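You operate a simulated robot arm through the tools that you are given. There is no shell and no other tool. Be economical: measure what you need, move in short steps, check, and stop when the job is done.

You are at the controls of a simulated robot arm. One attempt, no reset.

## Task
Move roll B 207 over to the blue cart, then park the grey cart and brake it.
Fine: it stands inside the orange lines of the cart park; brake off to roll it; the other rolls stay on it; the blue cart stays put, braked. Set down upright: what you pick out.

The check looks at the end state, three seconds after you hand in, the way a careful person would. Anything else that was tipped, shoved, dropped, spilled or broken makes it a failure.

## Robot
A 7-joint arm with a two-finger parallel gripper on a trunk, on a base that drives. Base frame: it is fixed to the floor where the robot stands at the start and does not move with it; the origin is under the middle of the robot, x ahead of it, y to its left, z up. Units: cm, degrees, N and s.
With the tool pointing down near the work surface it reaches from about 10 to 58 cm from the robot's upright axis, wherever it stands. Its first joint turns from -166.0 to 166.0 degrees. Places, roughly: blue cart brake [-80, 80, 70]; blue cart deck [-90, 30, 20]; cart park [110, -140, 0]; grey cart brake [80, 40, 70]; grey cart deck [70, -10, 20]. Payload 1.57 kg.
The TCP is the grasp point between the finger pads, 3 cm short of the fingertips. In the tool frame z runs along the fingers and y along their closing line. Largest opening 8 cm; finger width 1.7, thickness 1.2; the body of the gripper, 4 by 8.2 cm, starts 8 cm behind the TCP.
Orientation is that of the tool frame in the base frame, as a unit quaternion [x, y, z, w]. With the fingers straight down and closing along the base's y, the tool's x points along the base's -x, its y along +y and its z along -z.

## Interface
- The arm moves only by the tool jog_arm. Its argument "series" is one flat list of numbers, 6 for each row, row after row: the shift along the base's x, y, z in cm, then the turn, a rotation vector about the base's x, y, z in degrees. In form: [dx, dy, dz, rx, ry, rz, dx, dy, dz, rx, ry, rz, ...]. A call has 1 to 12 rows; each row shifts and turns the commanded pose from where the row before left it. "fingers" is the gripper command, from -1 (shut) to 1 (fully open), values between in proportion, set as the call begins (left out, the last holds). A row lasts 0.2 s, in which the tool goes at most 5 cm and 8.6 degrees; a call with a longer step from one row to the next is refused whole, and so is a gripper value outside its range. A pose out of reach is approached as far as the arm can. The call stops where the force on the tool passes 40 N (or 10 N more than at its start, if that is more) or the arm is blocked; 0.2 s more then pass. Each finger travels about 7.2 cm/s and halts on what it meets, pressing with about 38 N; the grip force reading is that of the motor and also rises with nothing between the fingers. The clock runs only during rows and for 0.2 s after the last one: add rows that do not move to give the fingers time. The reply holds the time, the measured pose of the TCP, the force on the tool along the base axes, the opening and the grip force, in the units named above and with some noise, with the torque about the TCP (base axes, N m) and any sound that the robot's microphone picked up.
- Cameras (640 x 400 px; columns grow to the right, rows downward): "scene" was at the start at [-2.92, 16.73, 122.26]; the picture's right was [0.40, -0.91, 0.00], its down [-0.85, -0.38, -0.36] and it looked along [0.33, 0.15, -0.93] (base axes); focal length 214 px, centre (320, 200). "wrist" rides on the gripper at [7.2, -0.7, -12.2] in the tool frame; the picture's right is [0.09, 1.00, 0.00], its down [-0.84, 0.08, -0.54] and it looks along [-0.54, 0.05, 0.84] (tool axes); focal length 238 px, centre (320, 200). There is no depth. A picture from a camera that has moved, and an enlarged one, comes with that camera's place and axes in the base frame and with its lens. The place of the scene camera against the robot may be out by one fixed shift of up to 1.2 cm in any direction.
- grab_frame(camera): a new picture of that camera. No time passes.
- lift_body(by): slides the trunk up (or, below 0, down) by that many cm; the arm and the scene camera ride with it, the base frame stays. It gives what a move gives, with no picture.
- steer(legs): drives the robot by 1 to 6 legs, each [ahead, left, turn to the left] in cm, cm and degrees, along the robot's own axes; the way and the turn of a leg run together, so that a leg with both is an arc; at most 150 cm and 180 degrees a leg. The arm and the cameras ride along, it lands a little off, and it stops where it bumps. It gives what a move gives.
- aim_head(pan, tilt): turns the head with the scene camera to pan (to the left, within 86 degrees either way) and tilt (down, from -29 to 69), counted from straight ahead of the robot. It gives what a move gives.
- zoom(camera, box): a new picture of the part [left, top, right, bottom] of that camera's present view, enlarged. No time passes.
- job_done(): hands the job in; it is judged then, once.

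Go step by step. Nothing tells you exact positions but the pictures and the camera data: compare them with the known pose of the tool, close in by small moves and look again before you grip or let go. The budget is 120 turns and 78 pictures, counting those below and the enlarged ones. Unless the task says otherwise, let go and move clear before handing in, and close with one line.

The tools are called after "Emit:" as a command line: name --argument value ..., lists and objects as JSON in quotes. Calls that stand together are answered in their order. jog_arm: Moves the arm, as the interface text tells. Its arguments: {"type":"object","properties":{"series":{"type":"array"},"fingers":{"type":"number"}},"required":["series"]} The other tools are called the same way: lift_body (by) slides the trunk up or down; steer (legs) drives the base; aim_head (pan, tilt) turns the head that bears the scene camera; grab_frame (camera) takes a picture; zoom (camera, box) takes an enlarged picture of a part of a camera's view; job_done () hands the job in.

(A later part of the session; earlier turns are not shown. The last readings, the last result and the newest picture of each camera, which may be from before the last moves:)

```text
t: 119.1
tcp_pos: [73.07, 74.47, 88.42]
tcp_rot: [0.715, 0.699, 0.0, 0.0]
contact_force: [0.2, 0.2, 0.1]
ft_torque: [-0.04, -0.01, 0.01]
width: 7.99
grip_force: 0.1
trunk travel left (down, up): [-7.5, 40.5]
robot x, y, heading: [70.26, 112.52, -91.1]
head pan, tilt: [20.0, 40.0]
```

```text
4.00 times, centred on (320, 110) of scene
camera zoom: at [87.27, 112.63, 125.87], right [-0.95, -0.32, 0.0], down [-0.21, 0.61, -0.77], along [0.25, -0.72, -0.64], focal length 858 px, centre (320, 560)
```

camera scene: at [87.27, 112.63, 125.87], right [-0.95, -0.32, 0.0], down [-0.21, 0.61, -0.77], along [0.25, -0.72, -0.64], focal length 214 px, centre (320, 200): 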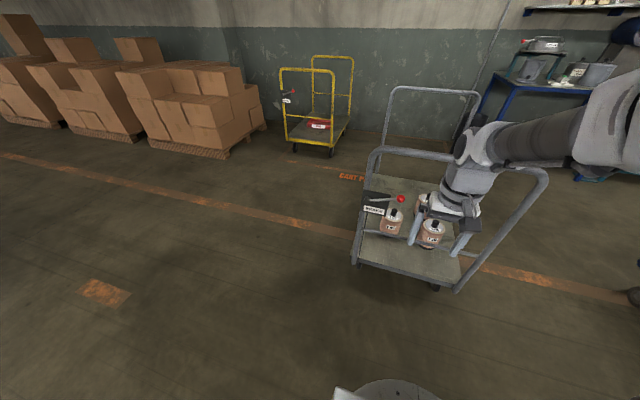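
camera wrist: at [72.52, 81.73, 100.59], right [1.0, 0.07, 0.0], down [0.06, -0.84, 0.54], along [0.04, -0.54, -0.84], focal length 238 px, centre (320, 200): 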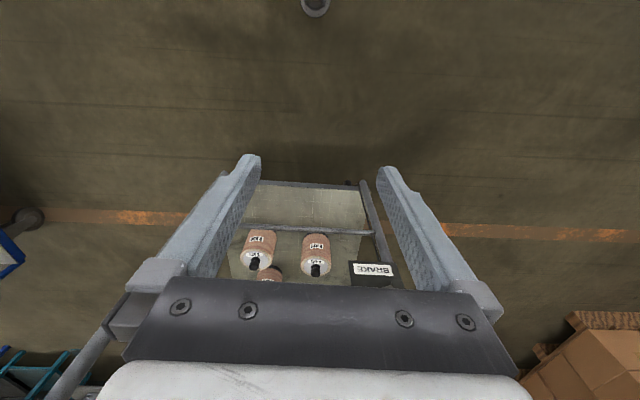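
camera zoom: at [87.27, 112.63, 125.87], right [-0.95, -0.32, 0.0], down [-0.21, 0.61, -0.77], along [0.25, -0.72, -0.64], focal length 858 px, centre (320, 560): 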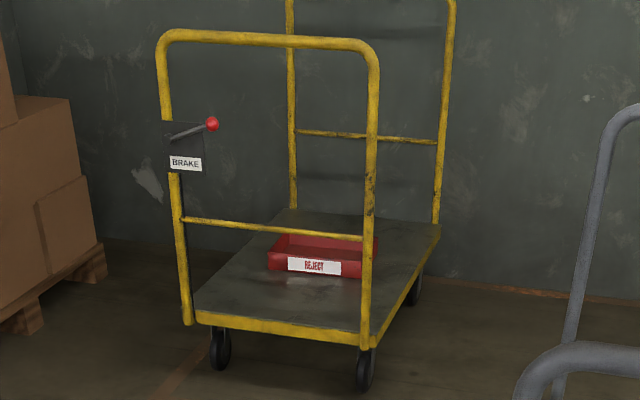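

The lever pivots at about (91, 43, 70) with its ball at (78.5, 43, 74), tilted up the same way as on the parked yellow cart, so I take it as braked. I'll turn the tool horizontal, facing -y with the fingers closing vertically, to work the lever and later hold the handle bar.

Emit:
jog_arm --series '[0, -1, -0.5, -8.2, 0, 0, 0, -1, -0.5, -8.2, 0, 0, 0, -1, -0.5, -8.2, 0, 0, 0, -1, -0.5, -8.2, 0, 0, 0, -1, -0.5, -8.2, 0, 0, 0, -1, -0.5, -8.2, 0, 0, 0, -1, -0.5, -8.2, 0, 0, 0, -1, -0.5, -8.2, 0, 0, 0, -1, -0.5, -8.2, 0, 0, 0, -1, -0.5, -8.2, 0, 0, 0, 0, 0, -8, 0, 0, 0, 0, 0, 0, 0, 0]'

Emit:
jog_arm --series '[0, 0, 0, 0, 8.2, 0, 0, 0, 0, 0, 8.2, 0, 0, 0, 0, 0, 8.2, 0, 0, 0, 0, 0, 8.2, 0, 0, 0, 0, 0, 8.2, 0, 0, 0, 0, 0, 8.2, 0, 0, 0, 0, 0, 8.2, 0, 0, 0, 0, 0, 8.2, 0, 0, 0, 0, 0, 8.2, 0, 0, 0, 0, 0, 8.2, 0, 0, 0, 0, 0, 8, 0, 0, 0, 0, 0, 0, 0]'

Emit:
grab_frame --camera "wrist"

Emit:
grab_frame --camera "scene"

```text
t: 121.7
tcp_pos: [73.73, 61.51, 84.92]
tcp_rot: [0.505, 0.495, -0.495, 0.505]
contact_force: [-0.5, 0.6, -0.6]
ft_torque: [0.03, 0.03, -0.01]
width: 8.01
grip_force: 0.0
out of reach, approached as far as the arm can: row 6, 7, 8, 9
trunk travel left (down, up): [-7.5, 40.5]
robot x, y, heading: [69.91, 112.55, -91.2]
head pan, tilt: [20.0, 40.0]
```

```text
t: 124.3
tcp_pos: [73.76, 61.43, 84.78]
tcp_rot: [-0.006, -0.707, 0.707, -0.006]
contact_force: [0.7, 0.2, 0.2]
ft_torque: [0.02, -0.01, 0.01]
width: 8.0
grip_force: 0.1
trunk travel left (down, up): [-7.5, 40.5]
robot x, y, heading: [70.57, 112.72, -91.1]
head pan, tilt: [20.0, 40.0]
```

```text
41 pictures are left
camera wrist: at [66.61, 73.73, 85.31], right [-0.08, 0.0, -1.0], down [0.84, 0.54, -0.06], along [0.54, -0.84, -0.04], focal length 238 px, centre (320, 200)
```

wrist: 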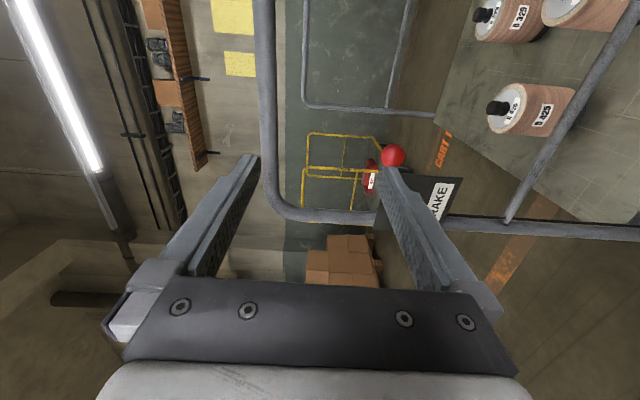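

```text
40 pictures are left
camera scene: at [87.28, 112.63, 125.87], right [-0.95, -0.32, 0.0], down [-0.21, 0.61, -0.77], along [0.25, -0.72, -0.64], focal length 214 px, centre (320, 200)
```

scene: 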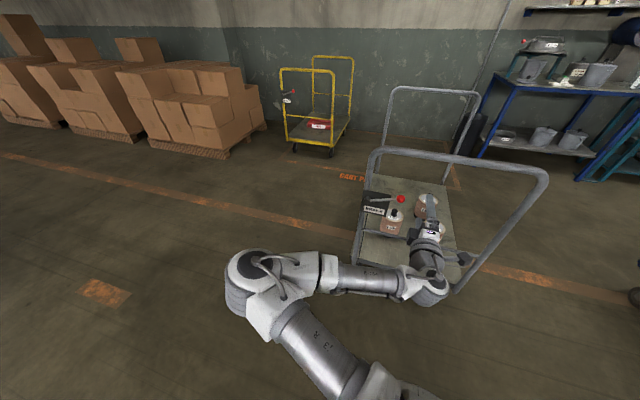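

The arm reached that pose, and the wrist view confirms the ball near (78.3, 43, 74.5), with the top handle bar at about z 92. I'll line up on the ball first, then go in.

Emit:
jog_arm --series '[1.5, 0, -3.5, 0, 0, 0, 1.5, 0, -3.5, 0, 0, 0, 1.5, 0, -3.4, 0, 0, 0, 0, 0, 0, 0, 0, 0]'

Emit:
steer --legs '[[8, 0, 0]]'

Emit:
grab_frame --camera "wrist"

```text
t: 125.3
tcp_pos: [78.36, 61.38, 74.42]
tcp_rot: [0.008, 0.707, -0.707, 0.007]
contact_force: [-0.3, 1.1, -0.5]
ft_torque: [-0.01, 0.01, -0.02]
width: 7.98
grip_force: 0.0
trunk travel left (down, up): [-7.5, 40.5]
robot x, y, heading: [70.07, 112.42, -91.2]
head pan, tilt: [20.0, 40.0]
```

```text
t: 126.5
tcp_pos: [78.29, 53.63, 74.48]
tcp_rot: [0.007, 0.707, -0.707, 0.007]
contact_force: [-0.3, 1.2, 0.3]
ft_torque: [0.01, -0.01, 0.02]
width: 8.0
grip_force: 0.0
trunk travel left (down, up): [-7.5, 40.5]
robot x, y, heading: [70.16, 104.93, -91.0]
head pan, tilt: [20.0, 40.0]
```

```text
39 pictures are left
camera wrist: at [71.01, 65.85, 74.9], right [-0.07, 0.0, -1.0], down [0.84, 0.54, -0.06], along [0.54, -0.84, -0.04], focal length 238 px, centre (320, 200)
```

wrist: 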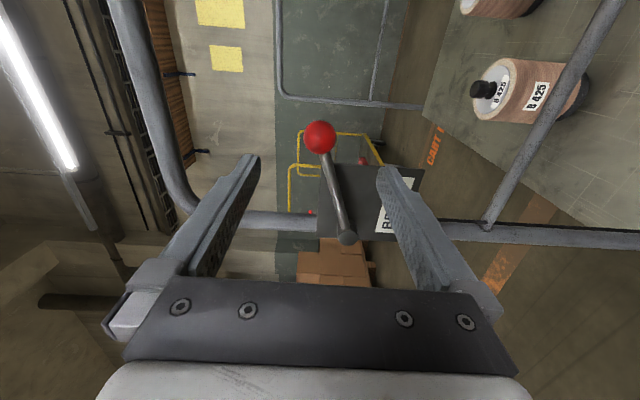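

The ball is dead ahead and centred. I'll move in 10 cm and then close to a loose cage around it.

Emit:
jog_arm --series '[0, -3.5, 0, 0, 0, 0, 0, -3.5, 0, 0, 0, 0, 0, -3.2, 0, 0, 0, 0, 0, 0, 0, 0, 0, 0]'

Emit:
grab_frame --camera "wrist"

Emit:
zoom --camera "scene" --box '[320, 130, 560, 290]'

```text
t: 127.5
tcp_pos: [78.28, 43.39, 74.43]
tcp_rot: [-0.007, -0.707, 0.707, -0.006]
contact_force: [0.0, 0.2, 0.0]
ft_torque: [-0.01, -0.02, -0.01]
width: 8.0
grip_force: 0.1
trunk travel left (down, up): [-7.5, 40.5]
robot x, y, heading: [70.49, 104.81, -91.0]
head pan, tilt: [20.0, 40.0]
```

```text
38 pictures are left
camera wrist: at [71.04, 55.56, 74.87], right [-0.07, 0.0, -1.0], down [0.84, 0.54, -0.06], along [0.54, -0.84, -0.04], focal length 238 px, centre (320, 200)
```

wrist: 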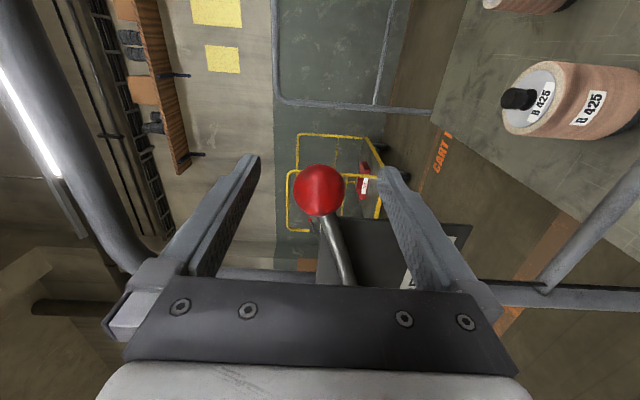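

```text
2.50 times, centred on (440, 210) of scene
camera zoom: at [87.13, 104.82, 125.87], right [-0.95, -0.32, 0.0], down [-0.21, 0.61, -0.77], along [0.25, -0.72, -0.64], focal length 536 px, centre (20, 175)
```

zoom: 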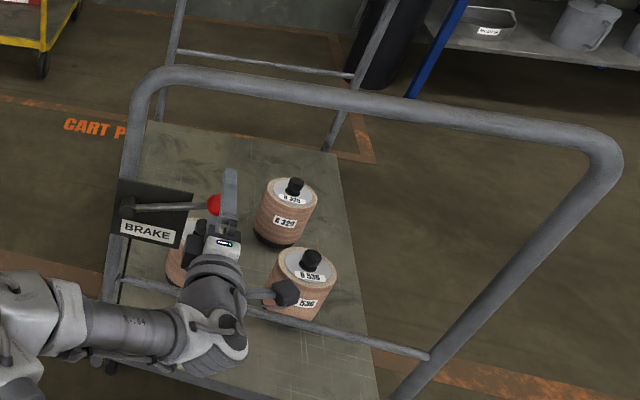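

The ball sits between the fingers. I'll close to a loose cage about 4 cm wide and try the lever downward along its arc, watching the force and sound.

Emit:
jog_arm --series '[0, 0, 0, 0, 0, 0, 0, 0, 0, 0, 0, 0, 0, 0, 0, 0, 0, 0]' --fingers 0

Emit:
jog_arm --series '[-0.3, 0, -1, 0, 0, 0, -0.2, 0, -1, 0, 0, 0, 0, 0, 0, 0, 0, 0]'

Emit:
grab_frame --camera "wrist"

```text
t: 128.3
tcp_pos: [78.25, 43.39, 74.33]
tcp_rot: [0.007, 0.707, -0.707, 0.008]
contact_force: [0.1, 0.1, 0.2]
ft_torque: [0.02, 0.02, 0.03]
width: 3.99
grip_force: 0.1
trunk travel left (down, up): [-7.5, 40.5]
robot x, y, heading: [70.08, 104.36, -91.0]
head pan, tilt: [20.0, 40.0]
```

```text
t: 129.1
tcp_pos: [77.89, 43.41, 72.9]
tcp_rot: [-0.006, -0.705, 0.71, -0.007]
contact_force: [10.2, -3.1, 27.2]
ft_torque: [-0.06, 0.15, 0.07]
width: 6.38
grip_force: 13.6
trunk travel left (down, up): [-7.5, 40.5]
robot x, y, heading: [70.41, 104.39, -91.1]
head pan, tilt: [20.0, 40.0]
```

```text
36 pictures are left
camera wrist: at [70.65, 55.68, 73.18], right [-0.07, -0.01, -1.0], down [0.84, 0.54, -0.07], along [0.54, -0.84, -0.03], focal length 238 px, centre (320, 200)
```

wrist: 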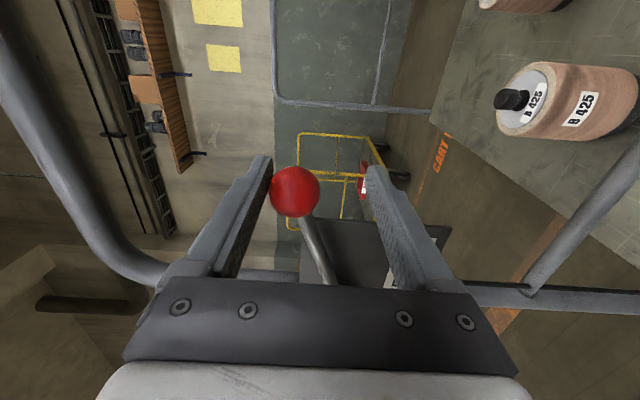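

Downward the ball didn't move and only forced the fingers apart, so that end looks like its stop. I'll go back, grip the ball and try upward.

Emit:
jog_arm --series '[0.3, 0, 1, 0, 0, 0, 0.2, 0, 1, 0, 0, 0, 0, 0, 0, 0, 0, 0]'

Emit:
jog_arm --series '[0, 0, 0, 0, 0, 0, 0, 0, 0, 0, 0, 0, 0, 0, 0, 0, 0, 0]' --fingers -1

Emit:
jog_arm --series '[0.4, 0, 1, 0, 0, 0, 0.5, 0, 1, 0, 0, 0, 0, 0, 0, 0, 0, 0]'

Emit:
grab_frame --camera "wrist"

```text
t: 129.9
tcp_pos: [78.11, 43.52, 74.27]
tcp_rot: [0.007, 0.708, -0.706, 0.005]
contact_force: [0.0, 0.1, 0.2]
ft_torque: [-0.04, -0.02, 0.03]
width: 4.02
grip_force: 0.0
trunk travel left (down, up): [-7.5, 40.5]
robot x, y, heading: [70.06, 104.77, -91.1]
head pan, tilt: [20.0, 40.0]
```

```text
t: 130.7
tcp_pos: [78.14, 43.42, 74.37]
tcp_rot: [0.008, 0.708, -0.707, 0.006]
contact_force: [-0.7, 1.4, -0.4]
ft_torque: [-0.01, 0.02, -0.13]
width: 3.26
grip_force: 38.1
trunk travel left (down, up): [-7.5, 40.5]
robot x, y, heading: [70.09, 104.62, -91.1]
head pan, tilt: [20.0, 40.0]
```

```text
t: 131.5
tcp_pos: [79.07, 43.35, 76.33]
tcp_rot: [-0.007, -0.707, 0.707, -0.006]
contact_force: [-2.0, 3.3, -6.3]
ft_torque: [0.14, 0.47, 0.09]
width: 3.23
grip_force: 38.1
trunk travel left (down, up): [-7.5, 40.5]
robot x, y, heading: [70.09, 104.81, -91.1]
head pan, tilt: [20.0, 40.0]
```

```text
35 pictures are left
camera wrist: at [71.91, 55.62, 76.84], right [-0.07, 0.0, -1.0], down [0.84, 0.54, -0.06], along [0.54, -0.84, -0.04], focal length 238 px, centre (320, 200)
```

wrist: 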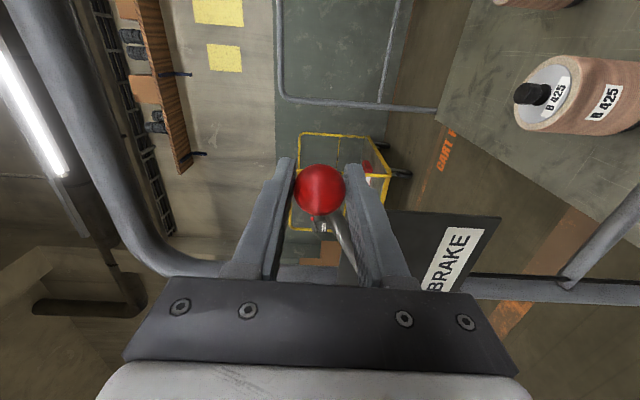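

It moves freely upward. I'll keep following the arc, turning the tool with the lever.

Emit:
jog_arm --series '[1.0, 0, 1.6, 0, 8, 0, 1.2, 0, 1.4, 0, 8, 0, 1.4, 0, 1.2, 0, 8, 0, 0, 0, 0, 0, 0, 0]'

Emit:
jog_arm --series '[1.6, 0, 1.0, 0, 8, 0, 0, 0, 0, 0, 0, 0]'

Emit:
zoom --camera "scene" --box '[320, 130, 560, 290]'

```text
t: 132.5
tcp_pos: [82.89, 43.33, 80.62]
tcp_rot: [0.142, -0.693, 0.693, 0.14]
contact_force: [5.5, 0.4, -3.2]
ft_torque: [-0.09, -0.21, -0.15]
width: 3.25
grip_force: 37.9
trunk travel left (down, up): [-7.5, 40.5]
robot x, y, heading: [70.21, 104.39, -90.9]
head pan, tilt: [20.0, 40.0]
```

```text
t: 133.1
tcp_pos: [84.2, 43.49, 81.66]
tcp_rot: [0.19, -0.681, 0.681, 0.19]
contact_force: [2.0, 0.9, -4.7]
ft_torque: [0.04, 0.06, 0.0]
width: 3.23
grip_force: 37.9
trunk travel left (down, up): [-7.5, 40.5]
robot x, y, heading: [70.2, 104.56, -91.1]
head pan, tilt: [20.0, 40.0]
```

```text
2.50 times, centred on (440, 210) of scene
camera zoom: at [87.15, 104.79, 125.86], right [-0.95, -0.32, 0.0], down [-0.21, 0.61, -0.77], along [0.25, -0.72, -0.64], focal length 536 px, centre (20, 175)
```

zoom: 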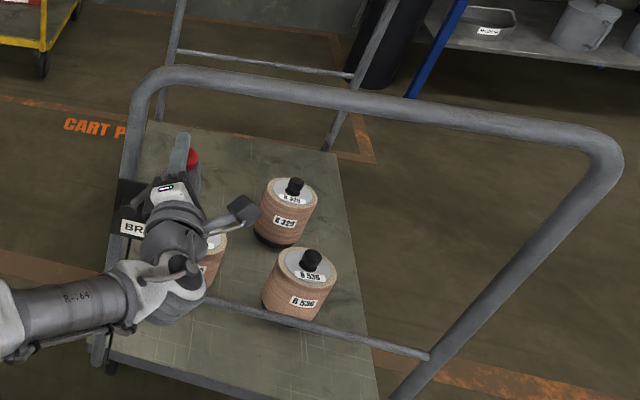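

Emit:
jog_arm --series '[1.7, 0, 0.7, 0, 8, 0, 0, 0, 0, 0, 0, 0]'

Emit:
jog_arm --series '[1.8, 0, 0.5, 0, 8, 0, 0, 0, 0, 0, 0, 0]'

Emit:
jog_arm --series '[0.9, 0, 0.2, 0, 4, 0, 0, 0, 0, 0, 0, 0]'

Emit:
grab_frame --camera "wrist"

```text
t: 133.7
tcp_pos: [85.82, 43.52, 82.53]
tcp_rot: [0.235, -0.666, 0.667, 0.237]
contact_force: [-2.5, 0.1, -0.8]
ft_torque: [-0.12, 0.36, -0.33]
width: 3.22
grip_force: 37.6
trunk travel left (down, up): [-7.5, 40.5]
robot x, y, heading: [70.23, 104.76, -91.3]
head pan, tilt: [20.0, 40.0]
```

```text
t: 134.3
tcp_pos: [87.64, 43.4, 83.06]
tcp_rot: [0.281, -0.648, 0.649, 0.283]
contact_force: [-3.1, -0.5, 2.2]
ft_torque: [-0.29, 0.27, -0.37]
width: 3.24
grip_force: 38.4
trunk travel left (down, up): [-7.5, 40.5]
robot x, y, heading: [70.08, 104.59, -91.0]
head pan, tilt: [20.0, 40.0]
```

```text
t: 134.9
tcp_pos: [88.56, 43.45, 83.08]
tcp_rot: [0.303, -0.637, 0.64, 0.304]
contact_force: [-2.5, -0.8, 3.9]
ft_torque: [-0.2, 0.33, -0.18]
width: 3.26
grip_force: 37.5
trunk travel left (down, up): [-7.5, 40.5]
robot x, y, heading: [70.37, 104.78, -91.2]
head pan, tilt: [20.0, 40.0]
```

```text
33 pictures are left
camera wrist: at [84.61, 55.69, 89.06], right [-0.83, 0.0, -0.56], down [0.47, 0.54, -0.7], along [0.3, -0.84, -0.45], focal length 238 px, centre (320, 200)
```

wrist: 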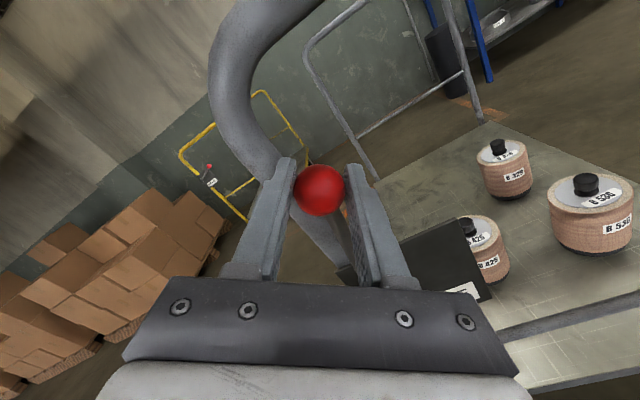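

Emit:
jog_arm --series '[0.9, 0, 0.1, 0, 4, 0, 0, 0, 0, 0, 0, 0]'

Emit:
jog_arm --series '[0.9, 0, 0, 0, 4, 0, 0, 0, 0, 0, 0, 0]'

Emit:
zoom --camera "scene" --box '[320, 130, 480, 230]'

```text
t: 135.5
tcp_pos: [88.69, 43.43, 83.2]
tcp_rot: [-0.321, 0.63, -0.625, -0.332]
contact_force: [-31.2, -2.5, 3.4]
ft_torque: [-1.33, -0.39, -1.2]
width: 3.22
grip_force: 38.5
trunk travel left (down, up): [-7.5, 40.5]
robot x, y, heading: [70.1, 104.37, -91.2]
head pan, tilt: [20.0, 40.0]
```

```text
t: 135.8
tcp_pos: [88.98, 43.47, 83.3]
tcp_rot: [-0.332, 0.623, -0.616, -0.349]
contact_force: [-3.7, -1.3, 2.7]
ft_torque: [-0.53, 0.03, 0.02]
width: 3.24
grip_force: 38.3
trunk travel left (down, up): [-7.5, 40.5]
robot x, y, heading: [70.13, 104.78, -91.1]
head pan, tilt: [20.0, 40.0]
stopped in row 1: the force on the tool passed its limit at 43 N (the readings are from after the stop); the commanded pose is now the measured one
```

```text
4.00 times, centred on (400, 180) of scene
camera zoom: at [87.07, 104.8, 125.87], right [-0.95, -0.32, 0.0], down [-0.21, 0.61, -0.77], along [0.25, -0.72, -0.64], focal length 858 px, centre (0, 280)
```

zoom: 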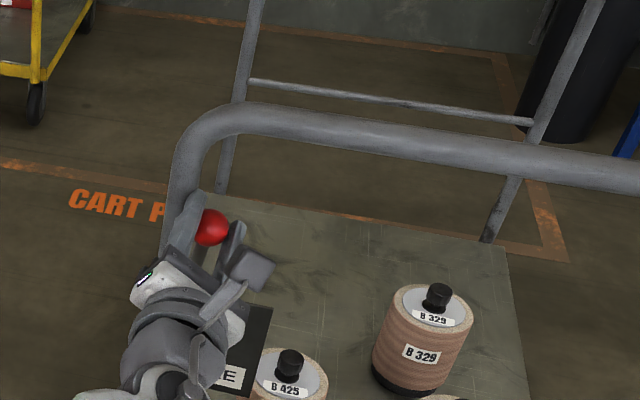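

It stopped at about 80°, either at the lever's end or with a finger against the frame tube. I'll let go, back out and look.

Emit:
jog_arm --series '[-0.2, 0, 0, 0, 0, 0, 0, 0, 0, 0, 0, 0, 0, 0, 0, 0, 0, 0]' --fingers 0.0

Emit:
jog_arm --series '[0, 2, 0, 0, 0, 0, 0, 3, 0, 0, 0, 0, 0, 4, 0, 0, 0, 0, 0, 3, 0, 0, 0, 0, 0, 0, 0, 0, 0, 0]'

Emit:
grab_frame --camera "wrist"

Emit:
zoom --camera "scene" --box '[320, 130, 480, 230]'

```text
t: 136.7
tcp_pos: [89.01, 43.48, 83.22]
tcp_rot: [-0.335, 0.623, -0.615, -0.348]
contact_force: [2.3, 0.3, -0.6]
ft_torque: [0.03, -0.01, 0.02]
width: 4.18
grip_force: 0.9
trunk travel left (down, up): [-7.5, 40.5]
robot x, y, heading: [70.27, 104.79, -91.2]
head pan, tilt: [20.0, 40.0]
```

```text
t: 137.8
tcp_pos: [89.02, 55.53, 83.16]
tcp_rot: [-0.334, 0.623, -0.616, -0.348]
contact_force: [-0.4, -0.2, -0.2]
ft_torque: [-0.01, 0.0, 0.01]
width: 4.0
grip_force: 0.0
trunk travel left (down, up): [-7.5, 40.5]
robot x, y, heading: [69.66, 104.4, -91.2]
head pan, tilt: [20.0, 40.0]
```

```text
31 pictures are left
camera wrist: at [85.98, 67.96, 89.55], right [-0.89, 0.02, -0.46], down [0.4, 0.53, -0.75], along [0.23, -0.85, -0.48], focal length 238 px, centre (320, 200)
```

wrist: 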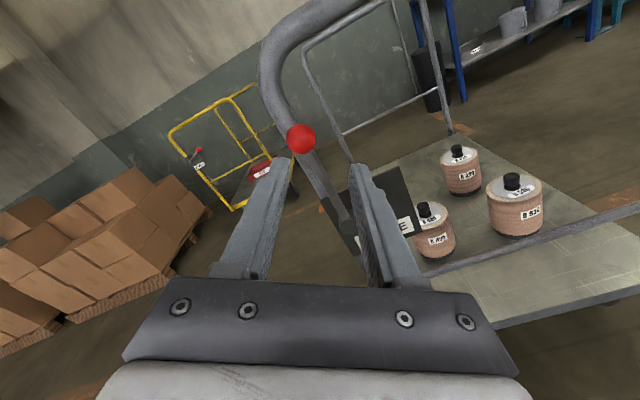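

```text
4.00 times, centred on (400, 180) of scene
camera zoom: at [87.1, 104.79, 125.87], right [-0.95, -0.32, 0.0], down [-0.21, 0.61, -0.77], along [0.25, -0.72, -0.64], focal length 858 px, centre (0, 280)
```

zoom: 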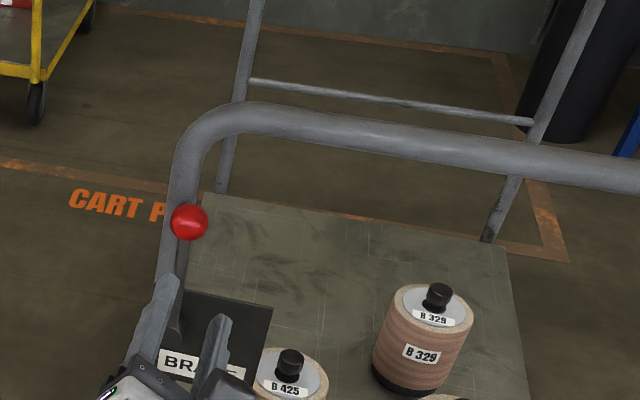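

On release the lever snapped fully vertical, with its ball now at about (91, 43, 82), so the brake should be off. I'll turn the tool back and line up with the middle of the handle bar.

Emit:
jog_arm --series '[-3, 0, 1.3, 0, -8.2, 0, -3, 0, 1.3, 0, -8.2, 0, -3, 0, 1.3, 0, -8.2, 0, -3, 0, 1.3, 0, -8.2, 0, -3, 0, 1.3, 0, -8.2, 0, -3, 0, 1.2, 0, -8.2, 0, -1.5, 0, 1.2, 0, -8.2, 0, 0, 0, 0, 0, 0, 0]' --fingers 1

Emit:
grab_frame --camera "wrist"

Emit:
grab_frame --camera "scene"

```text
t: 139.7
tcp_pos: [69.71, 53.65, 92.24]
tcp_rot: [0.004, 0.714, -0.7, -0.005]
contact_force: [0.5, 0.7, 0.6]
ft_torque: [0.04, -0.01, 0.0]
width: 8.02
grip_force: 0.0
out of reach, approached as far as the arm can: row 4, 5
trunk travel left (down, up): [-7.5, 40.5]
robot x, y, heading: [70.28, 104.43, -91.0]
head pan, tilt: [20.0, 40.0]
```

```text
29 pictures are left
camera wrist: at [62.7, 65.95, 93.05], right [-0.09, 0.02, -1.0], down [0.84, 0.53, -0.07], along [0.53, -0.85, -0.07], focal length 238 px, centre (320, 200)
```

wrist: 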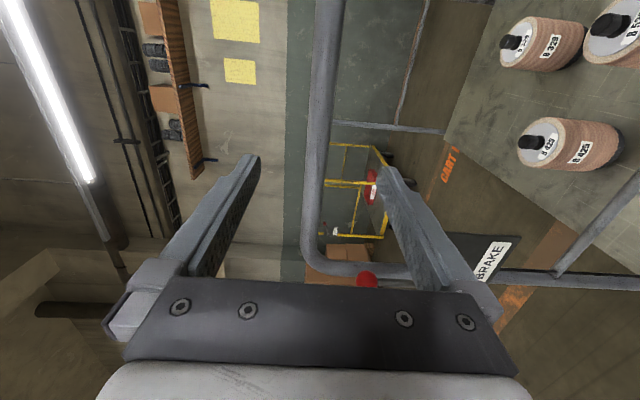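

```text
28 pictures are left
camera scene: at [87.1, 104.79, 125.87], right [-0.95, -0.32, 0.0], down [-0.21, 0.61, -0.77], along [0.25, -0.72, -0.64], focal length 214 px, centre (320, 200)
```

scene: 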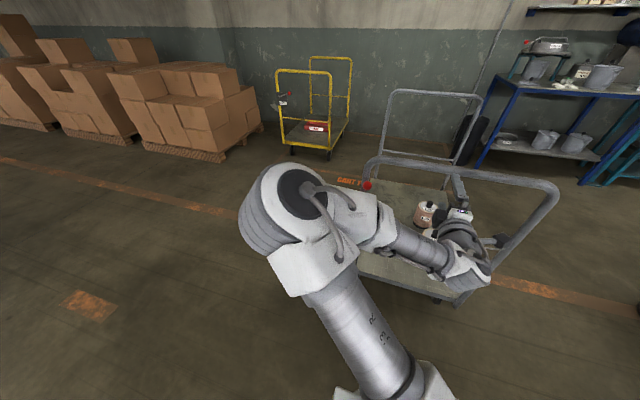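

The bar runs between the fingers at about z 91.6. I'll move in and grip it.

Emit:
jog_arm --series '[0, -3.5, -0.5, 0, 0, 0, 0, -3.5, 0, 0, 0, 0, 0, -3.2, 0, 0, 0, 0, 0, 0, 0, 0, 0, 0]'

Emit:
grab_frame --camera "wrist"

```text
t: 140.7
tcp_pos: [69.88, 43.77, 91.63]
tcp_rot: [0.003, 0.714, -0.7, -0.005]
contact_force: [-0.2, -1.5, -0.7]
ft_torque: [0.0, 0.0, -0.04]
width: 8.02
grip_force: 0.0
trunk travel left (down, up): [-7.5, 40.5]
robot x, y, heading: [70.21, 104.68, -91.2]
head pan, tilt: [20.0, 40.0]
```

```text
27 pictures are left
camera wrist: at [62.77, 55.99, 92.49], right [-0.1, 0.02, -1.0], down [0.84, 0.53, -0.07], along [0.53, -0.85, -0.07], focal length 238 px, centre (320, 200)
```

wrist: 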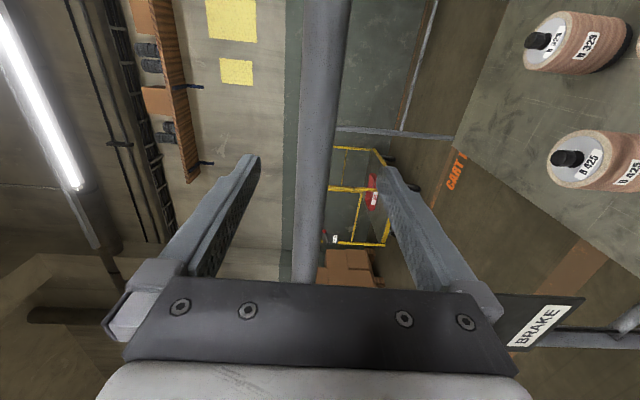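

Emit:
jog_arm --series '[0, 0, 0, 0, 0, 0, 0, 0, 0, 0, 0, 0, 0, 0, 0, 0, 0, 0, 0, 0, 0, 0, 0, 0]' --fingers -1

Emit:
grab_frame --camera "wrist"

Emit:
aim_head --pan 0 --tilt 30

Emit:
grab_frame --camera "scene"

```text
t: 141.7
tcp_pos: [69.76, 43.75, 91.64]
tcp_rot: [0.003, 0.714, -0.7, -0.006]
contact_force: [0.5, 0.3, -0.4]
ft_torque: [0.0, -0.01, -0.01]
width: 0.0
grip_force: 21.6
trunk travel left (down, up): [-7.5, 40.5]
robot x, y, heading: [70.35, 104.4, -91.0]
head pan, tilt: [20.0, 40.0]
```

```text
26 pictures are left
camera wrist: at [62.77, 56.03, 92.5], right [-0.1, 0.02, -1.0], down [0.84, 0.53, -0.07], along [0.53, -0.85, -0.07], focal length 238 px, centre (320, 200)
```

wrist: 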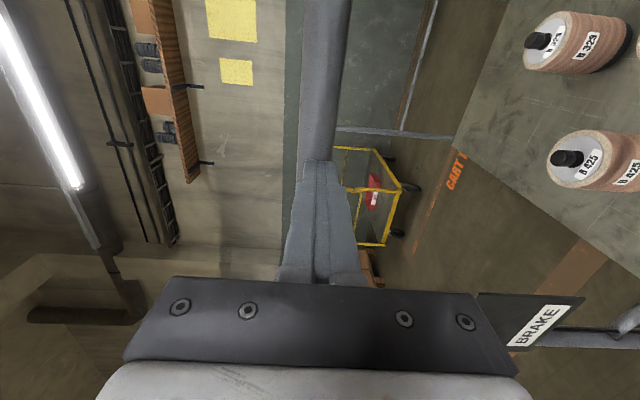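

```text
t: 142.5
tcp_pos: [69.93, 43.67, 91.77]
tcp_rot: [0.003, 0.714, -0.7, -0.007]
contact_force: [0.4, -0.1, 0.1]
ft_torque: [0.01, -0.03, 0.03]
width: 0.0
grip_force: 21.1
trunk travel left (down, up): [-7.5, 40.5]
robot x, y, heading: [70.2, 104.78, -91.4]
head pan, tilt: [0.0, 30.0]
```

```text
25 pictures are left
camera scene: at [84.18, 103.8, 127.4], right [-1.0, 0.02, 0.0], down [0.01, 0.5, -0.87], along [-0.02, -0.87, -0.5], focal length 214 px, centre (320, 200)
```

scene: 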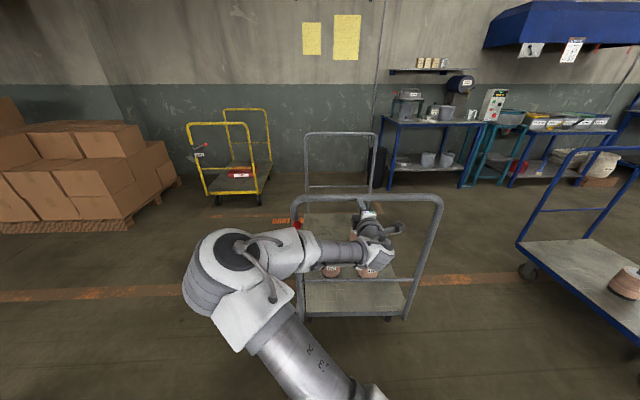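

The fingers closed on air, so the bar is a few centimetres further in, near y 39. I'll open, advance 4.5 cm and close again.

Emit:
jog_arm --series '[0, 0, 0, 0, 0, 0, 0, 0, 0, 0, 0, 0, 0, 0, 0, 0, 0, 0, 0, 0, 0, 0, 0, 0]' --fingers 1

Emit:
jog_arm --series '[0, -2, 0, 0, 0, 0, 0, -2.5, 0, 0, 0, 0, 0, 0, 0, 0, 0, 0]'

Emit:
jog_arm --series '[0, 0, 0, 0, 0, 0, 0, 0, 0, 0, 0, 0, 0, 0, 0, 0, 0, 0, 0, 0, 0, 0, 0, 0]' --fingers -1

Emit:
grab_frame --camera "wrist"

```text
t: 143.5
tcp_pos: [69.84, 43.73, 91.63]
tcp_rot: [0.002, 0.714, -0.7, -0.005]
contact_force: [-1.2, -0.2, 0.0]
ft_torque: [0.0, 0.03, -0.01]
width: 8.03
grip_force: 0.1
trunk travel left (down, up): [-7.5, 40.5]
robot x, y, heading: [69.6, 104.49, -91.0]
head pan, tilt: [0.0, 30.0]
```

```text
t: 144.3
tcp_pos: [69.78, 39.17, 91.71]
tcp_rot: [0.003, 0.714, -0.7, -0.006]
contact_force: [0.2, -0.2, 0.0]
ft_torque: [-0.04, -0.01, 0.0]
width: 8.0
grip_force: 0.0
trunk travel left (down, up): [-7.5, 40.5]
robot x, y, heading: [69.96, 105.08, -91.1]
head pan, tilt: [0.0, 30.0]
```

```text
t: 145.3
tcp_pos: [69.73, 39.35, 92.08]
tcp_rot: [0.002, 0.712, -0.702, -0.006]
contact_force: [0.5, -1.0, 15.9]
ft_torque: [-0.02, -0.36, 0.21]
width: 2.59
grip_force: 36.7
trunk travel left (down, up): [-7.5, 40.5]
robot x, y, heading: [70.39, 104.69, -91.2]
head pan, tilt: [0.0, 30.0]
```

```text
24 pictures are left
camera wrist: at [62.64, 51.55, 92.71], right [-0.1, 0.01, -1.0], down [0.84, 0.53, -0.07], along [0.53, -0.85, -0.06], focal length 238 px, centre (320, 200)
```

wrist: 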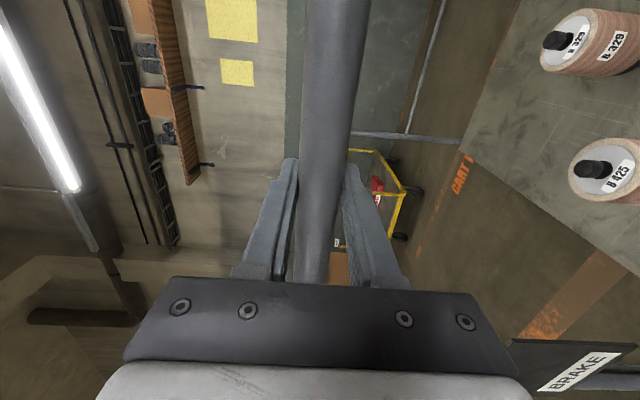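

The bar is gripped, 2.6 cm across. The park's lines run from about x 14 to 206 and y -88 to -198, and the space straight ahead of the cart is free. I'll test with a short 20 cm push.

Emit:
jog_arm --series '[0, 0, 0.3, 0, 0, 0, 0, 0, 0, 0, 0, 0]'

Emit:
steer --legs '[[20, 0, 0]]'

Emit:
grab_frame --camera "scene"

```text
t: 145.9
tcp_pos: [69.76, 39.26, 91.96]
tcp_rot: [0.004, 0.714, -0.7, -0.006]
contact_force: [-2.5, -0.6, 7.8]
ft_torque: [0.01, -0.39, 0.78]
width: 2.57
grip_force: 37.5
trunk travel left (down, up): [-7.5, 40.5]
robot x, y, heading: [70.18, 104.65, -91.3]
head pan, tilt: [0.0, 30.0]
```

```text
t: 147.8
tcp_pos: [69.37, 19.09, 91.87]
tcp_rot: [0.001, 0.714, -0.7, -0.006]
contact_force: [28.8, 0.4, 0.2]
ft_torque: [-0.01, -0.51, 0.27]
width: 2.58
grip_force: 37.1
trunk travel left (down, up): [-7.5, 40.5]
robot x, y, heading: [69.8, 84.79, -91.6]
head pan, tilt: [0.0, 30.0]
```

```text
23 pictures are left
camera scene: at [83.9, 83.67, 127.37], right [-1.0, 0.03, 0.0], down [0.01, 0.5, -0.87], along [-0.02, -0.87, -0.5], focal length 214 px, centre (320, 200)
```

scene: 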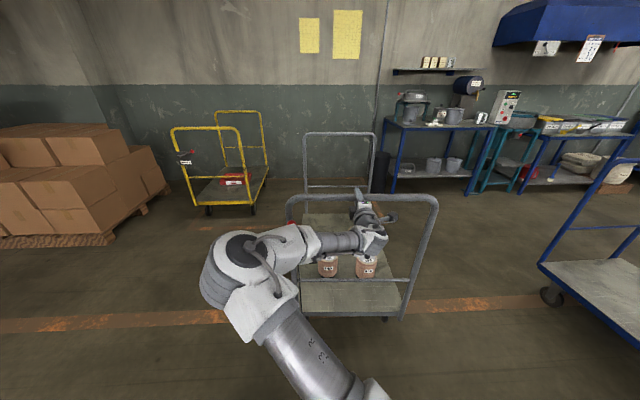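

The cart rolls. The drive is drifting slightly towards -x and builds side load on the grip, so I'll relieve that and correct for it in the next push.

Emit:
jog_arm --series '[0.4, 0, 0, 0, 0, 0, 0, 0, 0, 0, 0, 0]'

Emit:
steer --legs '[[35, 1.1, 0]]'

Emit:
jog_arm --series '[0, 0, 0, 0, 0, 0]'

```text
t: 148.4
tcp_pos: [69.34, 19.22, 91.91]
tcp_rot: [0.004, 0.714, -0.701, -0.007]
contact_force: [-11.0, 0.1, 0.5]
ft_torque: [-0.05, -0.29, 0.6]
width: 2.58
grip_force: 36.9
trunk travel left (down, up): [-7.5, 40.5]
robot x, y, heading: [69.49, 84.76, -91.7]
head pan, tilt: [0.0, 30.0]
```

```text
t: 151.3
tcp_pos: [69.91, -16.16, 92.05]
tcp_rot: [-0.001, 0.713, -0.701, -0.004]
contact_force: [29.4, 1.5, -4.6]
ft_torque: [-0.04, -0.5, 0.32]
width: 2.58
grip_force: 37.1
trunk travel left (down, up): [-7.5, 40.5]
robot x, y, heading: [69.62, 49.35, -91.7]
head pan, tilt: [0.0, 30.0]
```

```text
t: 151.7
tcp_pos: [69.99, -16.09, 91.88]
tcp_rot: [0.001, 0.713, -0.701, -0.003]
contact_force: [3.1, -0.4, -1.5]
ft_torque: [0.02, -0.47, 0.21]
width: 2.6
grip_force: 37.0
trunk travel left (down, up): [-7.5, 40.5]
robot x, y, heading: [69.64, 49.47, -91.6]
head pan, tilt: [0.0, 30.0]
```

Emit:
steer --legs '[[40, 1.3, 0]]'

Emit:
aim_head --pan 15 --tilt 40

Emit:
grab_frame --camera "scene"

```text
t: 154.8
tcp_pos: [70.11, -55.68, 91.98]
tcp_rot: [0.0, 0.713, -0.701, -0.002]
contact_force: [-10.2, 0.6, -3.1]
ft_torque: [0.03, -0.35, -0.41]
width: 2.55
grip_force: 36.8
trunk travel left (down, up): [-7.5, 40.5]
robot x, y, heading: [70.09, 9.83, -91.6]
head pan, tilt: [0.0, 30.0]
```

```text
t: 155.6
tcp_pos: [69.95, -55.68, 91.96]
tcp_rot: [0.0, 0.713, -0.701, -0.003]
contact_force: [-1.7, 0.5, -1.4]
ft_torque: [-0.07, -0.53, 0.47]
width: 2.57
grip_force: 36.8
trunk travel left (down, up): [-7.5, 40.5]
robot x, y, heading: [69.98, 9.58, -91.6]
head pan, tilt: [15.0, 40.0]
```

```text
22 pictures are left
camera scene: at [86.16, 9.61, 125.88], right [-0.97, -0.23, 0.0], down [-0.15, 0.62, -0.77], along [0.18, -0.75, -0.64], focal length 214 px, centre (320, 200)
```

scene: 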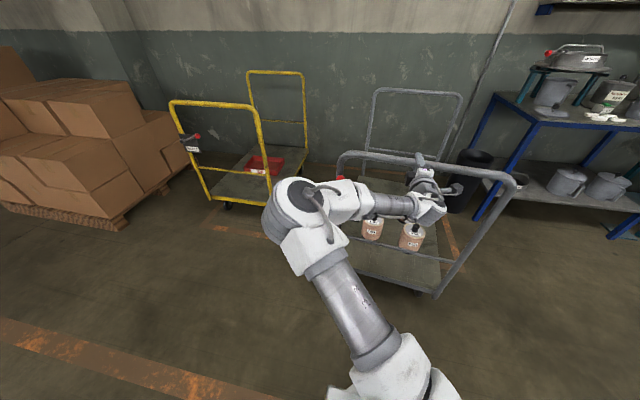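

The cart is nearly in. I'll zoom in on the park lines to fix where to stop.

Emit:
zoom --camera "scene" --box '[200, 60, 520, 260]'

```text
2.00 times, centred on (360, 160) of scene
camera zoom: at [86.16, 9.61, 125.88], right [-0.97, -0.23, 0.0], down [-0.15, 0.62, -0.77], along [0.18, -0.75, -0.64], focal length 429 px, centre (240, 280)
```

zoom: 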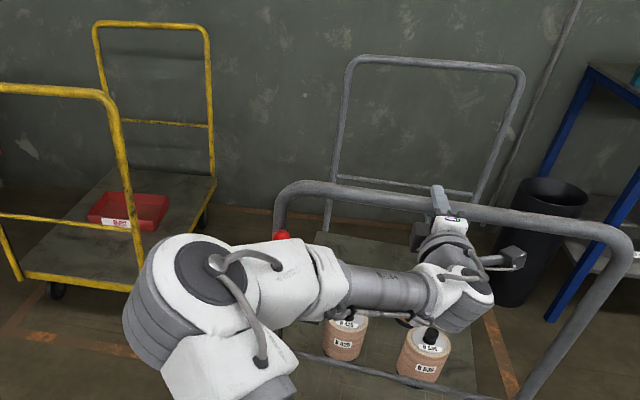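

The clear space runs from about y -88 to -197 and the cart is about 94 cm long, so the bar should stop near y -95.5. That leaves 39 cm to push.

Emit:
steer --legs '[[38.5, 1.2, 0]]'

Emit:
aim_head --pan 40 --tilt 50

Emit:
grab_frame --camera "scene"

```text
t: 158.7
tcp_pos: [70.53, -94.25, 91.94]
tcp_rot: [-0.002, 0.713, -0.701, -0.002]
contact_force: [-1.9, 1.0, -0.8]
ft_torque: [-0.05, -0.45, 0.33]
width: 2.6
grip_force: 36.5
trunk travel left (down, up): [-7.5, 40.5]
robot x, y, heading: [70.44, -29.33, -91.3]
head pan, tilt: [15.0, 40.0]
```

```text
t: 159.6
tcp_pos: [70.59, -94.19, 91.92]
tcp_rot: [-0.001, 0.714, -0.7, -0.001]
contact_force: [-0.2, -0.4, -0.9]
ft_torque: [-0.1, -0.62, 0.16]
width: 2.55
grip_force: 37.0
trunk travel left (down, up): [-7.5, 40.5]
robot x, y, heading: [70.42, -28.82, -91.5]
head pan, tilt: [40.0, 50.0]
```

```text
20 pictures are left
camera scene: at [89.23, -26.72, 124.46], right [-0.78, -0.62, 0.0], down [-0.48, 0.6, -0.64], along [0.4, -0.5, -0.77], focal length 214 px, centre (320, 200)
```

scene: 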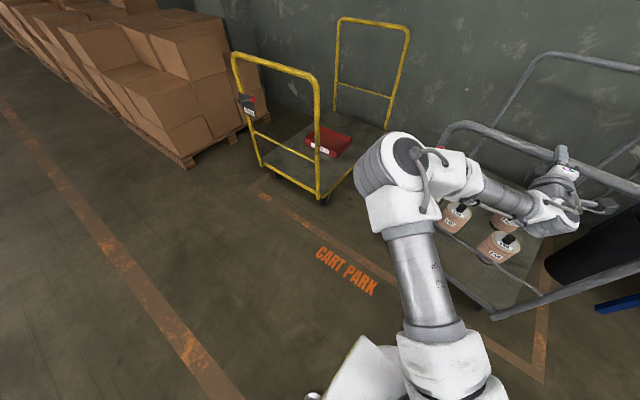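

Emit:
zoom --camera "scene" --box '[440, 200, 600, 400]'

Emit:
aim_head --pan -45 --tilt 45

Emit:
grab_frame --camera "scene"

```text
2.00 times, centred on (520, 300) of scene
camera zoom: at [89.23, -26.72, 124.46], right [-0.78, -0.62, 0.0], down [-0.48, 0.6, -0.64], along [0.4, -0.5, -0.77], focal length 429 px, centre (-80, 0)
```

zoom: 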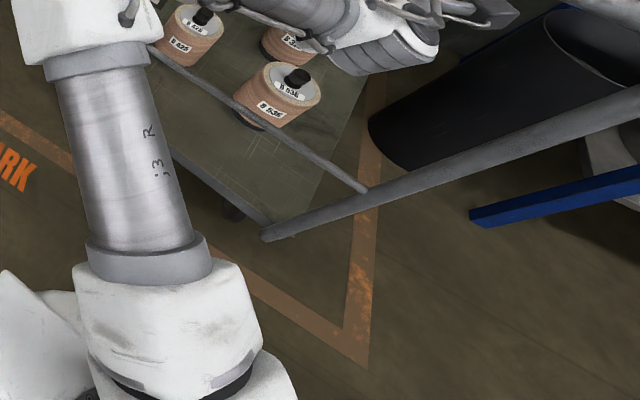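

```text
t: 161.2
tcp_pos: [70.61, -94.28, 92.07]
tcp_rot: [-0.001, 0.713, -0.701, -0.001]
contact_force: [-0.1, 0.4, -0.9]
ft_torque: [-0.04, -0.46, -0.13]
width: 2.59
grip_force: 37.0
trunk travel left (down, up): [-7.5, 40.5]
robot x, y, heading: [70.25, -28.89, -91.3]
head pan, tilt: [-45.0, 45.0]
```

```text
18 pictures are left
camera scene: at [78.55, -26.32, 125.14], right [-0.69, 0.72, 0.0], down [0.51, 0.49, -0.71], along [-0.51, -0.49, -0.71], focal length 214 px, centre (320, 200)
```

scene: 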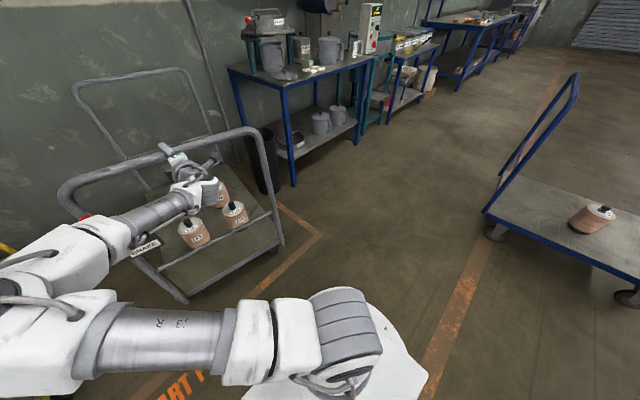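

The front line's inner edge is about y -90 and the cart's near foot is only just inside it. There's more room at the back, so I'll push 5.5 cm further.

Emit:
steer --legs '[[5.5, 0.15, 0]]'

Emit:
aim_head --pan -25 --tilt 50

Emit:
grab_frame --camera "scene"

```text
t: 162.2
tcp_pos: [70.74, -99.65, 91.9]
tcp_rot: [-0.003, 0.714, -0.7, -0.002]
contact_force: [2.1, -0.9, -0.7]
ft_torque: [-0.03, -0.53, 0.4]
width: 2.58
grip_force: 37.0
trunk travel left (down, up): [-7.5, 40.5]
robot x, y, heading: [70.47, -34.19, -91.4]
head pan, tilt: [-45.0, 45.0]
```

```text
t: 163.0
tcp_pos: [70.71, -99.56, 91.81]
tcp_rot: [-0.002, 0.713, -0.701, 0.0]
contact_force: [-0.1, -0.1, -1.0]
ft_torque: [-0.08, -0.62, 0.0]
width: 2.57
grip_force: 37.5
trunk travel left (down, up): [-7.5, 40.5]
robot x, y, heading: [70.21, -34.3, -91.5]
head pan, tilt: [-25.0, 50.0]
```

```text
17 pictures are left
camera scene: at [81.03, -32.94, 124.45], right [-0.9, 0.44, 0.0], down [0.34, 0.69, -0.64], along [-0.29, -0.58, -0.77], focal length 214 px, centre (320, 200)
```

scene: 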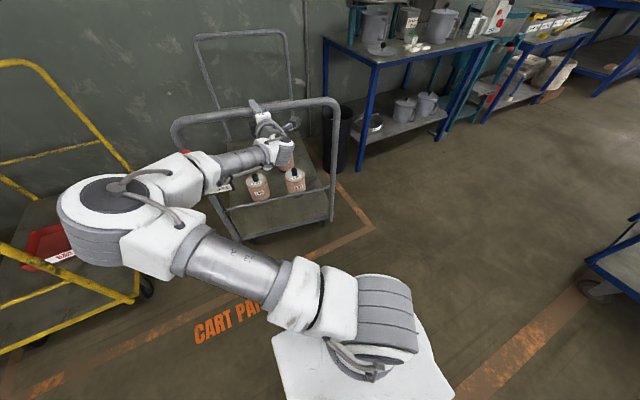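

Emit:
zoom --camera "scene" --box '[160, 20, 400, 260]'

```text
1.67 times, centred on (280, 140) of scene
camera zoom: at [81.03, -32.94, 124.45], right [-0.9, 0.44, 0.0], down [0.34, 0.69, -0.64], along [-0.29, -0.58, -0.77], focal length 358 px, centre (387, 300)
```

zoom: 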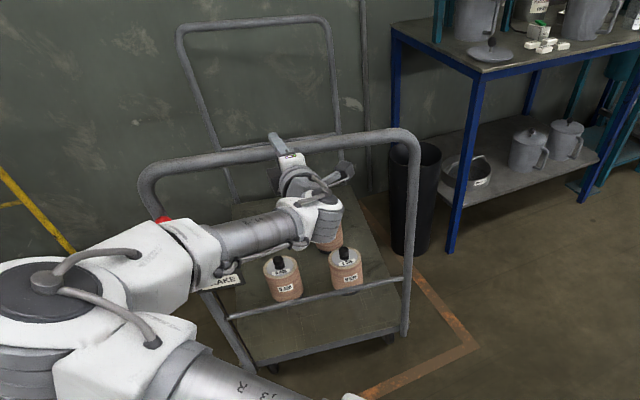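

The bar looks yawed by some degrees. I'll check with the wrist camera.

Emit:
grab_frame --camera "wrist"

```text
15 pictures are left
camera wrist: at [63.47, -87.42, 92.76], right [-0.1, 0.02, -1.0], down [0.84, 0.54, -0.07], along [0.54, -0.84, -0.07], focal length 238 px, centre (320, 200)
```

wrist: 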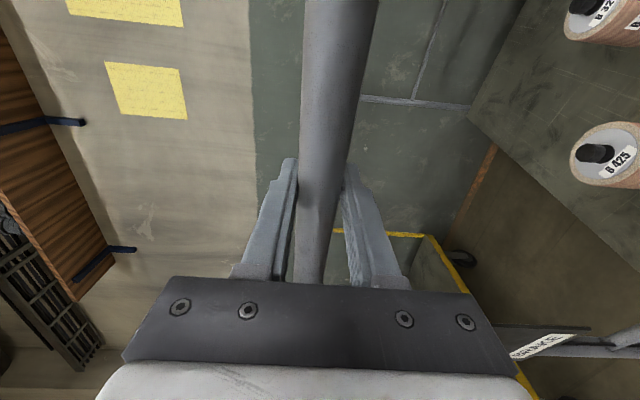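

The cart has yawed about 8° clockwise during the push. Moving the bar sideways towards -x should swing it straight without shifting it fore and aft; I'll try 5 cm.

Emit:
steer --legs '[[0, -5, 0]]'

Emit:
zoom --camera "scene" --box '[160, 20, 400, 260]'

```text
t: 164.1
tcp_pos: [66.17, -99.54, 91.85]
tcp_rot: [-0.004, 0.714, -0.7, 0.0]
contact_force: [24.0, -5.2, -4.3]
ft_torque: [-0.15, -0.59, 0.61]
width: 2.6
grip_force: 37.3
trunk travel left (down, up): [-7.5, 40.5]
robot x, y, heading: [65.65, -34.03, -90.9]
head pan, tilt: [-25.0, 50.0]
```

```text
1.67 times, centred on (280, 140) of scene
camera zoom: at [76.28, -32.89, 124.43], right [-0.9, 0.44, 0.0], down [0.34, 0.69, -0.64], along [-0.29, -0.58, -0.77], focal length 358 px, centre (387, 300)
```

zoom: 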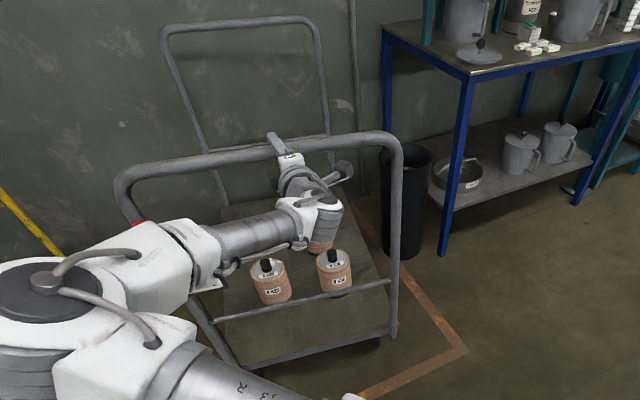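

The gripper only slid along the bar, so the cart didn't turn. I'll re-grip towards the -x end of the bar and push there, which should swing it straight.

Emit:
jog_arm --series '[0, 0, 0, 0, 0, 0, 0, 0, 0, 0, 0, 0, 0, 0, 0, 0, 0, 0, 0, 1.5, 0, 0, 0, 0, 0, 0, 0, 0, 0, 0]' --fingers 1

Emit:
steer --legs '[[0, -14, 0]]'

Emit:
grab_frame --camera "wrist"

```text
t: 165.3
tcp_pos: [65.97, -98.12, 91.89]
tcp_rot: [-0.005, 0.714, -0.7, 0.001]
contact_force: [-0.2, -0.2, -0.6]
ft_torque: [-0.01, 0.01, 0.02]
width: 7.99
grip_force: 0.1
trunk travel left (down, up): [-7.5, 40.5]
robot x, y, heading: [65.03, -34.34, -91.6]
head pan, tilt: [-25.0, 50.0]
```

```text
t: 167.0
tcp_pos: [52.04, -97.81, 91.97]
tcp_rot: [-0.004, 0.713, -0.701, 0.0]
contact_force: [-0.2, 0.7, -0.2]
ft_torque: [0.01, 0.0, -0.02]
width: 7.96
grip_force: 0.1
trunk travel left (down, up): [-7.5, 40.5]
robot x, y, heading: [51.44, -33.53, -91.6]
head pan, tilt: [-25.0, 50.0]
```

```text
13 pictures are left
camera wrist: at [44.74, -85.62, 92.8], right [-0.1, 0.02, -1.0], down [0.83, 0.55, -0.07], along [0.54, -0.84, -0.07], focal length 238 px, centre (320, 200)
```

wrist: 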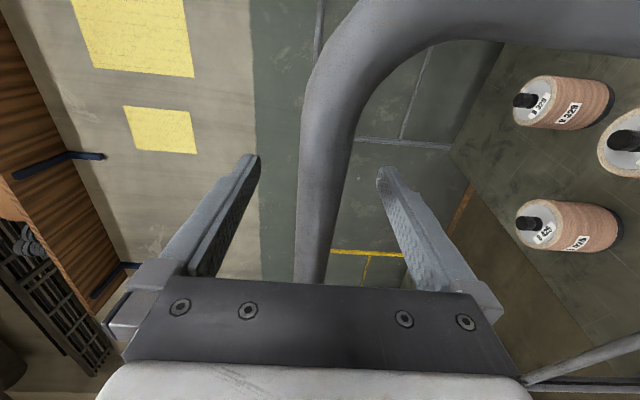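

The fingers straddle the bar at its straight end. I'll close and push 6 cm.

Emit:
jog_arm --series '[0, 0, 0, 0, 0, 0, 0, 0, 0, 0, 0, 0, 0, 0, 0, 0, 0, 0, 0, 0, 0, 0, 0, 0]' --fingers -1

Emit:
steer --legs '[[6, 0, 0]]'

Emit:
zoom --camera "scene" --box '[80, 0, 400, 260]'

```text
t: 168.0
tcp_pos: [52.08, -97.81, 91.76]
tcp_rot: [-0.004, 0.714, -0.7, 0.001]
contact_force: [0.1, 0.3, 0.1]
ft_torque: [-0.03, -0.44, 0.18]
width: 2.6
grip_force: 37.2
trunk travel left (down, up): [-7.5, 40.5]
robot x, y, heading: [51.2, -33.88, -91.6]
head pan, tilt: [-25.0, 50.0]
```

```text
t: 169.0
tcp_pos: [51.21, -103.82, 91.89]
tcp_rot: [0.001, 0.715, -0.699, -0.004]
contact_force: [-27.6, 5.6, -10.1]
ft_torque: [-0.12, -0.41, -0.29]
width: 2.61
grip_force: 36.8
trunk travel left (down, up): [-7.5, 40.5]
robot x, y, heading: [51.51, -39.75, -91.5]
head pan, tilt: [-25.0, 50.0]
```

```text
1.54 times, centred on (240, 130) of scene
camera zoom: at [61.86, -38.6, 124.47], right [-0.9, 0.45, 0.0], down [0.34, 0.69, -0.64], along [-0.28, -0.58, -0.77], focal length 330 px, centre (443, 308)
```

zoom: 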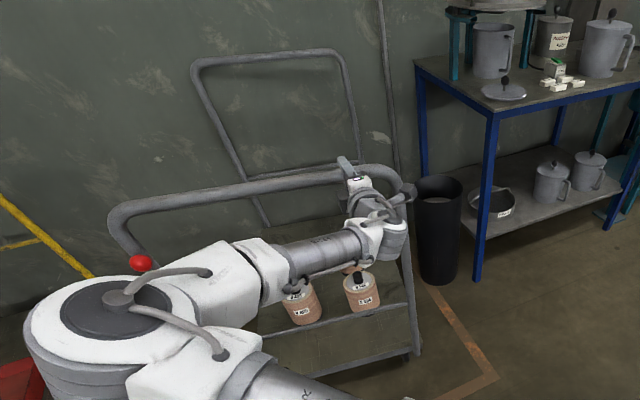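

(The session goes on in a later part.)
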